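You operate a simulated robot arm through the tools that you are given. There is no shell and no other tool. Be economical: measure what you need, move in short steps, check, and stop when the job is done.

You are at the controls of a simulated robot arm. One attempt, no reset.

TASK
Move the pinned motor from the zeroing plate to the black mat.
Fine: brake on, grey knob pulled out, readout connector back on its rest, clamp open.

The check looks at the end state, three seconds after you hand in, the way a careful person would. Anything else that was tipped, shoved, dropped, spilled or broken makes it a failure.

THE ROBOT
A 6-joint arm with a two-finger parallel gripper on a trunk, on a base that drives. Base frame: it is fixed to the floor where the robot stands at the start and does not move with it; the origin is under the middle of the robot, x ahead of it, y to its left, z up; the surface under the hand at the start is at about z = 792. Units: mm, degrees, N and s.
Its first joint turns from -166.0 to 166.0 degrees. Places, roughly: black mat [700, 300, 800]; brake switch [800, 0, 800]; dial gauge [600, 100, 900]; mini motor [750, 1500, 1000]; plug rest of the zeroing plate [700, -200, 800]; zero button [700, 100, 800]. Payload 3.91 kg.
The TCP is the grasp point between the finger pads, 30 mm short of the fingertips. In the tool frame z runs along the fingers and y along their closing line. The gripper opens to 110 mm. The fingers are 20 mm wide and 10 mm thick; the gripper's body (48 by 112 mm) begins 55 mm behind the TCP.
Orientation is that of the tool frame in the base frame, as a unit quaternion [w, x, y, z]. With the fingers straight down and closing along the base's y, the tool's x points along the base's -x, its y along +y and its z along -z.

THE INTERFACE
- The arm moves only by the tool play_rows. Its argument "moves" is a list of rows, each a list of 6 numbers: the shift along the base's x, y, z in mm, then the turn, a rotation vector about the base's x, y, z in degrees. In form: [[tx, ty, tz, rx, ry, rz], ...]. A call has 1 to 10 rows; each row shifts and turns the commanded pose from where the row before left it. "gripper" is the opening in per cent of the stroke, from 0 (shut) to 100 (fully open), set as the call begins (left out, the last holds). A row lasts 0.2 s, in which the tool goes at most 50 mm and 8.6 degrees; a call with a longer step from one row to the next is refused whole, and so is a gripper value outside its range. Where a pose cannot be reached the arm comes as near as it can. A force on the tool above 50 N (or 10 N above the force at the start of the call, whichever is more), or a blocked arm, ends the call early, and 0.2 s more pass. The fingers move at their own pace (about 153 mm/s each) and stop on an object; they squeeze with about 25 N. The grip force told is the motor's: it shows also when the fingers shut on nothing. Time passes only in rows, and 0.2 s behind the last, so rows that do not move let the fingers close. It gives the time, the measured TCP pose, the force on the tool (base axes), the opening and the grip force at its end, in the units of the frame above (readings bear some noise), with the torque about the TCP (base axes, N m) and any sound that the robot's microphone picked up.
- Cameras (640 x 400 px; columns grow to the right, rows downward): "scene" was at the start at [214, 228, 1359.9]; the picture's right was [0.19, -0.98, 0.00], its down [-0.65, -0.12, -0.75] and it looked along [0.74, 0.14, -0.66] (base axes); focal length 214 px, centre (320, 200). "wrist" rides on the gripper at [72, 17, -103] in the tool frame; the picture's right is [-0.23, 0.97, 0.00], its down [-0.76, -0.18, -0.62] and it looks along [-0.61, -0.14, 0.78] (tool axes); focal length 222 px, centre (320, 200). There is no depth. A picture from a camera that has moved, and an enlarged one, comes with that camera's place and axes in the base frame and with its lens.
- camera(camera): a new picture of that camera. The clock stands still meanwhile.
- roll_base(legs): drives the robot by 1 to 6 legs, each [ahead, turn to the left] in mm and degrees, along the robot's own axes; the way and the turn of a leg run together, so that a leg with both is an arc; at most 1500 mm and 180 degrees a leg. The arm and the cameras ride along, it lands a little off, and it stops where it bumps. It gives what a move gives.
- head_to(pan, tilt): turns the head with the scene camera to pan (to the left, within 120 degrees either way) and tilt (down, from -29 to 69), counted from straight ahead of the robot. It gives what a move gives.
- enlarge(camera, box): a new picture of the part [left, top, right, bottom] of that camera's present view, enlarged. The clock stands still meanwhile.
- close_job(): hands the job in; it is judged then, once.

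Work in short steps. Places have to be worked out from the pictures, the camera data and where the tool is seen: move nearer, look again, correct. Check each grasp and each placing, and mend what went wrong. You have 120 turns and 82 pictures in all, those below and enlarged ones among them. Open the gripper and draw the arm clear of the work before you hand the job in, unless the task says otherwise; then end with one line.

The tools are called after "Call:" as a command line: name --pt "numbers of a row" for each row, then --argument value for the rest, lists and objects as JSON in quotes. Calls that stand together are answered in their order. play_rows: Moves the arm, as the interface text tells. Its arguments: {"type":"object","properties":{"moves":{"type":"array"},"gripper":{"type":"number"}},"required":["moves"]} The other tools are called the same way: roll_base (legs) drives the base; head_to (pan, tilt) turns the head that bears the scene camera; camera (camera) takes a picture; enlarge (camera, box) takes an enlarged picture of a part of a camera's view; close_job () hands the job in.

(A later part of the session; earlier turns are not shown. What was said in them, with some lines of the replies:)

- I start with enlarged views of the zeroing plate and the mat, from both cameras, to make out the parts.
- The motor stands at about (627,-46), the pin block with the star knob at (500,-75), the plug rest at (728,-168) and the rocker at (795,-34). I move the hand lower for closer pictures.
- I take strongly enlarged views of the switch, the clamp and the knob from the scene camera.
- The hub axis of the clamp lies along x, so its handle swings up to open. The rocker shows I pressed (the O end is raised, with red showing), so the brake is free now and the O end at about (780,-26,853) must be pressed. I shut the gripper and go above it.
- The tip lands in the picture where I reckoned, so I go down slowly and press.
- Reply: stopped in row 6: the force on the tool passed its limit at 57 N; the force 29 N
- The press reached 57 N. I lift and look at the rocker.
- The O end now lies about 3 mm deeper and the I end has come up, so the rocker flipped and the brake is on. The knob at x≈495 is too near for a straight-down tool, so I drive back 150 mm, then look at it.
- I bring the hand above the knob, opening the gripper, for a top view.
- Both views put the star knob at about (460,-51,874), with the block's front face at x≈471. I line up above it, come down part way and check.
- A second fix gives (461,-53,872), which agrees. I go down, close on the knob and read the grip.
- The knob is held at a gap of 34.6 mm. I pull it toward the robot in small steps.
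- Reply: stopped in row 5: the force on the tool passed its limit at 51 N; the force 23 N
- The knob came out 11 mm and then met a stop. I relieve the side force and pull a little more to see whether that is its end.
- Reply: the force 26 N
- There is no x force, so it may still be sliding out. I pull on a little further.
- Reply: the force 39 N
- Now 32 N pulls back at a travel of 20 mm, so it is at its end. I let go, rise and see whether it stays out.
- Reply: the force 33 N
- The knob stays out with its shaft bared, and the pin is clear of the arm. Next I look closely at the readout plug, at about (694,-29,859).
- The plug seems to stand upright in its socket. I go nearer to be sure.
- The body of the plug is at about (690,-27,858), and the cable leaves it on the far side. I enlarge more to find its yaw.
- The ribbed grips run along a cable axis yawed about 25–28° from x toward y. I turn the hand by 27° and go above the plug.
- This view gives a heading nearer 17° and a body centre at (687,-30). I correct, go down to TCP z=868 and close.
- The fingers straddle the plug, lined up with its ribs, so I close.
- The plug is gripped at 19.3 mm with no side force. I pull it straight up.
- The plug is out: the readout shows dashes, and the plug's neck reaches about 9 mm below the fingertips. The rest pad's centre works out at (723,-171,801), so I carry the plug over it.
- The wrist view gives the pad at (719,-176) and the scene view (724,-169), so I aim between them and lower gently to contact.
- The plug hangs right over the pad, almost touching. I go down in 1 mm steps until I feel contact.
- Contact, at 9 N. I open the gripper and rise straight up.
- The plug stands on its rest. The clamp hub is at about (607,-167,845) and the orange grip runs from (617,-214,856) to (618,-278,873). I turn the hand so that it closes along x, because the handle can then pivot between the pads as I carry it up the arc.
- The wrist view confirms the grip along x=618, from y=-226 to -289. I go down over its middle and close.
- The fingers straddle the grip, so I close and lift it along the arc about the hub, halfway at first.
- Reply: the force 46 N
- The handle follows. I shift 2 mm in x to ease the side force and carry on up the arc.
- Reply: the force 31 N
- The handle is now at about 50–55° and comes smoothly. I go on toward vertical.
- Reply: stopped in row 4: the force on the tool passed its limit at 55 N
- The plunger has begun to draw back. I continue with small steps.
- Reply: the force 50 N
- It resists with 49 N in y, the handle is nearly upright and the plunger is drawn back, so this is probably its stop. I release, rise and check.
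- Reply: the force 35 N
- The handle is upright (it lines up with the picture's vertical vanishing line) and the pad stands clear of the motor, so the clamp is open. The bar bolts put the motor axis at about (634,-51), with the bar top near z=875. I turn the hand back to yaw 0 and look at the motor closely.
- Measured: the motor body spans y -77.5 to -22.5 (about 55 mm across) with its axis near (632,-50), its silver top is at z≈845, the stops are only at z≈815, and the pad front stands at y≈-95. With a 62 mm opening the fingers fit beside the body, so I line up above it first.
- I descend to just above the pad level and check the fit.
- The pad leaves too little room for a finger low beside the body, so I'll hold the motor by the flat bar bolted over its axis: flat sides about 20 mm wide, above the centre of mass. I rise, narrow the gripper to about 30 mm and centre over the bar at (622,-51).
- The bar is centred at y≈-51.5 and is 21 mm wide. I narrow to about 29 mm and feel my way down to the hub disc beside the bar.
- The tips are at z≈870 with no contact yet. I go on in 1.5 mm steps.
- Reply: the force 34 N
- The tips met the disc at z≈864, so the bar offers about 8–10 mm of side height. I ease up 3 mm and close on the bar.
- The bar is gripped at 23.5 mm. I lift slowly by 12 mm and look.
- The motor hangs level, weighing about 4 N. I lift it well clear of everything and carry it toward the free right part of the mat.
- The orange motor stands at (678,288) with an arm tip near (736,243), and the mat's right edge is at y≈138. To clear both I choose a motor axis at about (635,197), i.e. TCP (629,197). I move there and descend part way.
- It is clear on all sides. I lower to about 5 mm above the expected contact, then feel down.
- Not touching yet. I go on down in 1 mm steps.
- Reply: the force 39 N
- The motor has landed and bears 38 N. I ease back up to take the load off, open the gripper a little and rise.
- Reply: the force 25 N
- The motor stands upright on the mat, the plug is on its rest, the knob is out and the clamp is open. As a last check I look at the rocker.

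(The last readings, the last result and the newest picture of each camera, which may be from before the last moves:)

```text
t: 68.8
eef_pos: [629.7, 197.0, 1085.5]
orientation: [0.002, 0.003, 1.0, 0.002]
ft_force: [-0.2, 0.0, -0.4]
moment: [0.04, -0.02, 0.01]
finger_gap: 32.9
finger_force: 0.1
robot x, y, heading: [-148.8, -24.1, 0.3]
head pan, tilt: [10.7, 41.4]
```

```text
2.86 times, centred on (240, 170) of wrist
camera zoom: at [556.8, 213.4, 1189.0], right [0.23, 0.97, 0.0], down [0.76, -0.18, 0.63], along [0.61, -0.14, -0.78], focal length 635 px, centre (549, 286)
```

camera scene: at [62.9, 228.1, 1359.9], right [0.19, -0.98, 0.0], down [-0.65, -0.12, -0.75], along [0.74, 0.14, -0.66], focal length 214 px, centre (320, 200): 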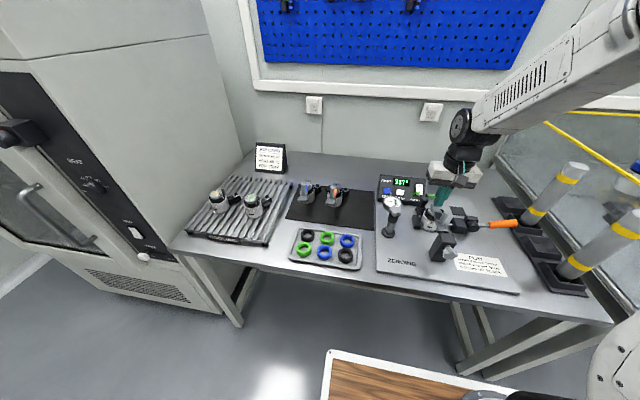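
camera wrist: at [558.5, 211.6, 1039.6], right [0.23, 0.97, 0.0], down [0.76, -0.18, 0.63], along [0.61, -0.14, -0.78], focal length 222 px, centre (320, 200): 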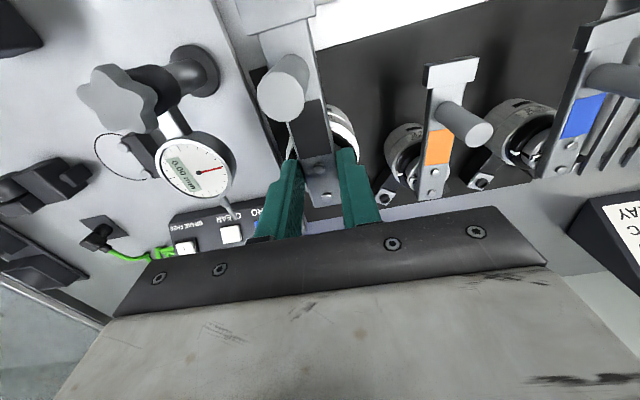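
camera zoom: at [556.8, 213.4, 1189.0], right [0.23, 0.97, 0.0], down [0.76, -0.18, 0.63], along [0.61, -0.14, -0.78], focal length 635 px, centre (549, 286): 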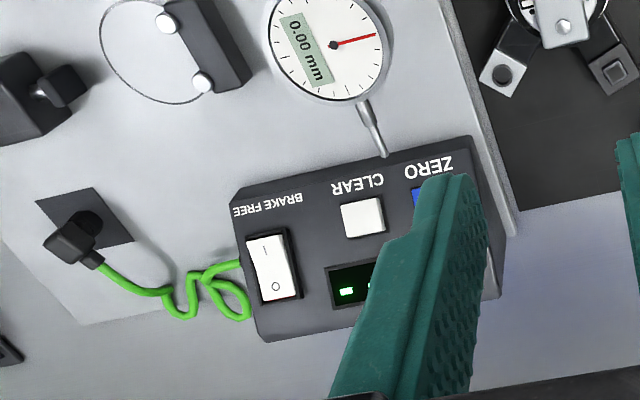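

The rocker's O end is sunk in its frame and the I end stands up, so the brake is on. I open the gripper and draw the arm higher.

Call:
play_rows --pt "-10 -20 30 0 0 0" --pt "-10 -30 20 0 0 0" --pt "0 0 0 0 0 0" --gripper 100

Call:
camera --camera "scene"

```text
t: 69.5
eef_pos: [610.1, 147.9, 1135.1]
orientation: [0.002, 0.001, 1.0, 0.001]
ft_force: [0.0, 0.0, -0.9]
moment: [0.01, 0.01, -0.01]
finger_gap: 110.0
finger_force: 0.1
robot x, y, heading: [-148.3, -22.5, -0.1]
head pan, tilt: [10.7, 41.4]
```

```text
7 pictures are left
camera scene: at [62.6, 228.4, 1359.9], right [0.19, -0.98, 0.0], down [-0.65, -0.12, -0.75], along [0.74, 0.14, -0.66], focal length 214 px, centre (320, 200)
```

scene: 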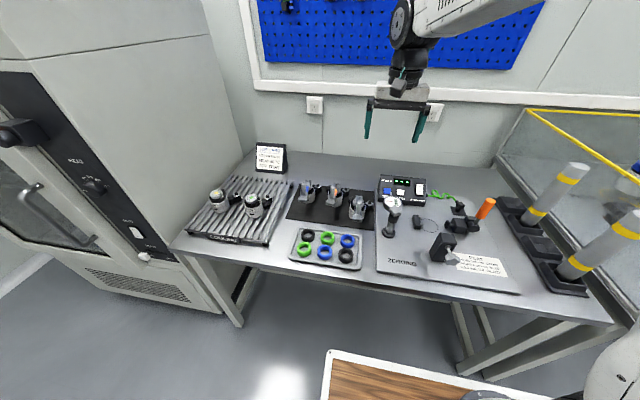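

All is in place and nothing else has been disturbed, so I hand in.

Call:
close_job

```text
The job is handed in.
```

The pinned motor is standing on the black mat, with the brake on, the grey knob pulled out, the readout connector on its rest and the clamp open; the job is handed in.
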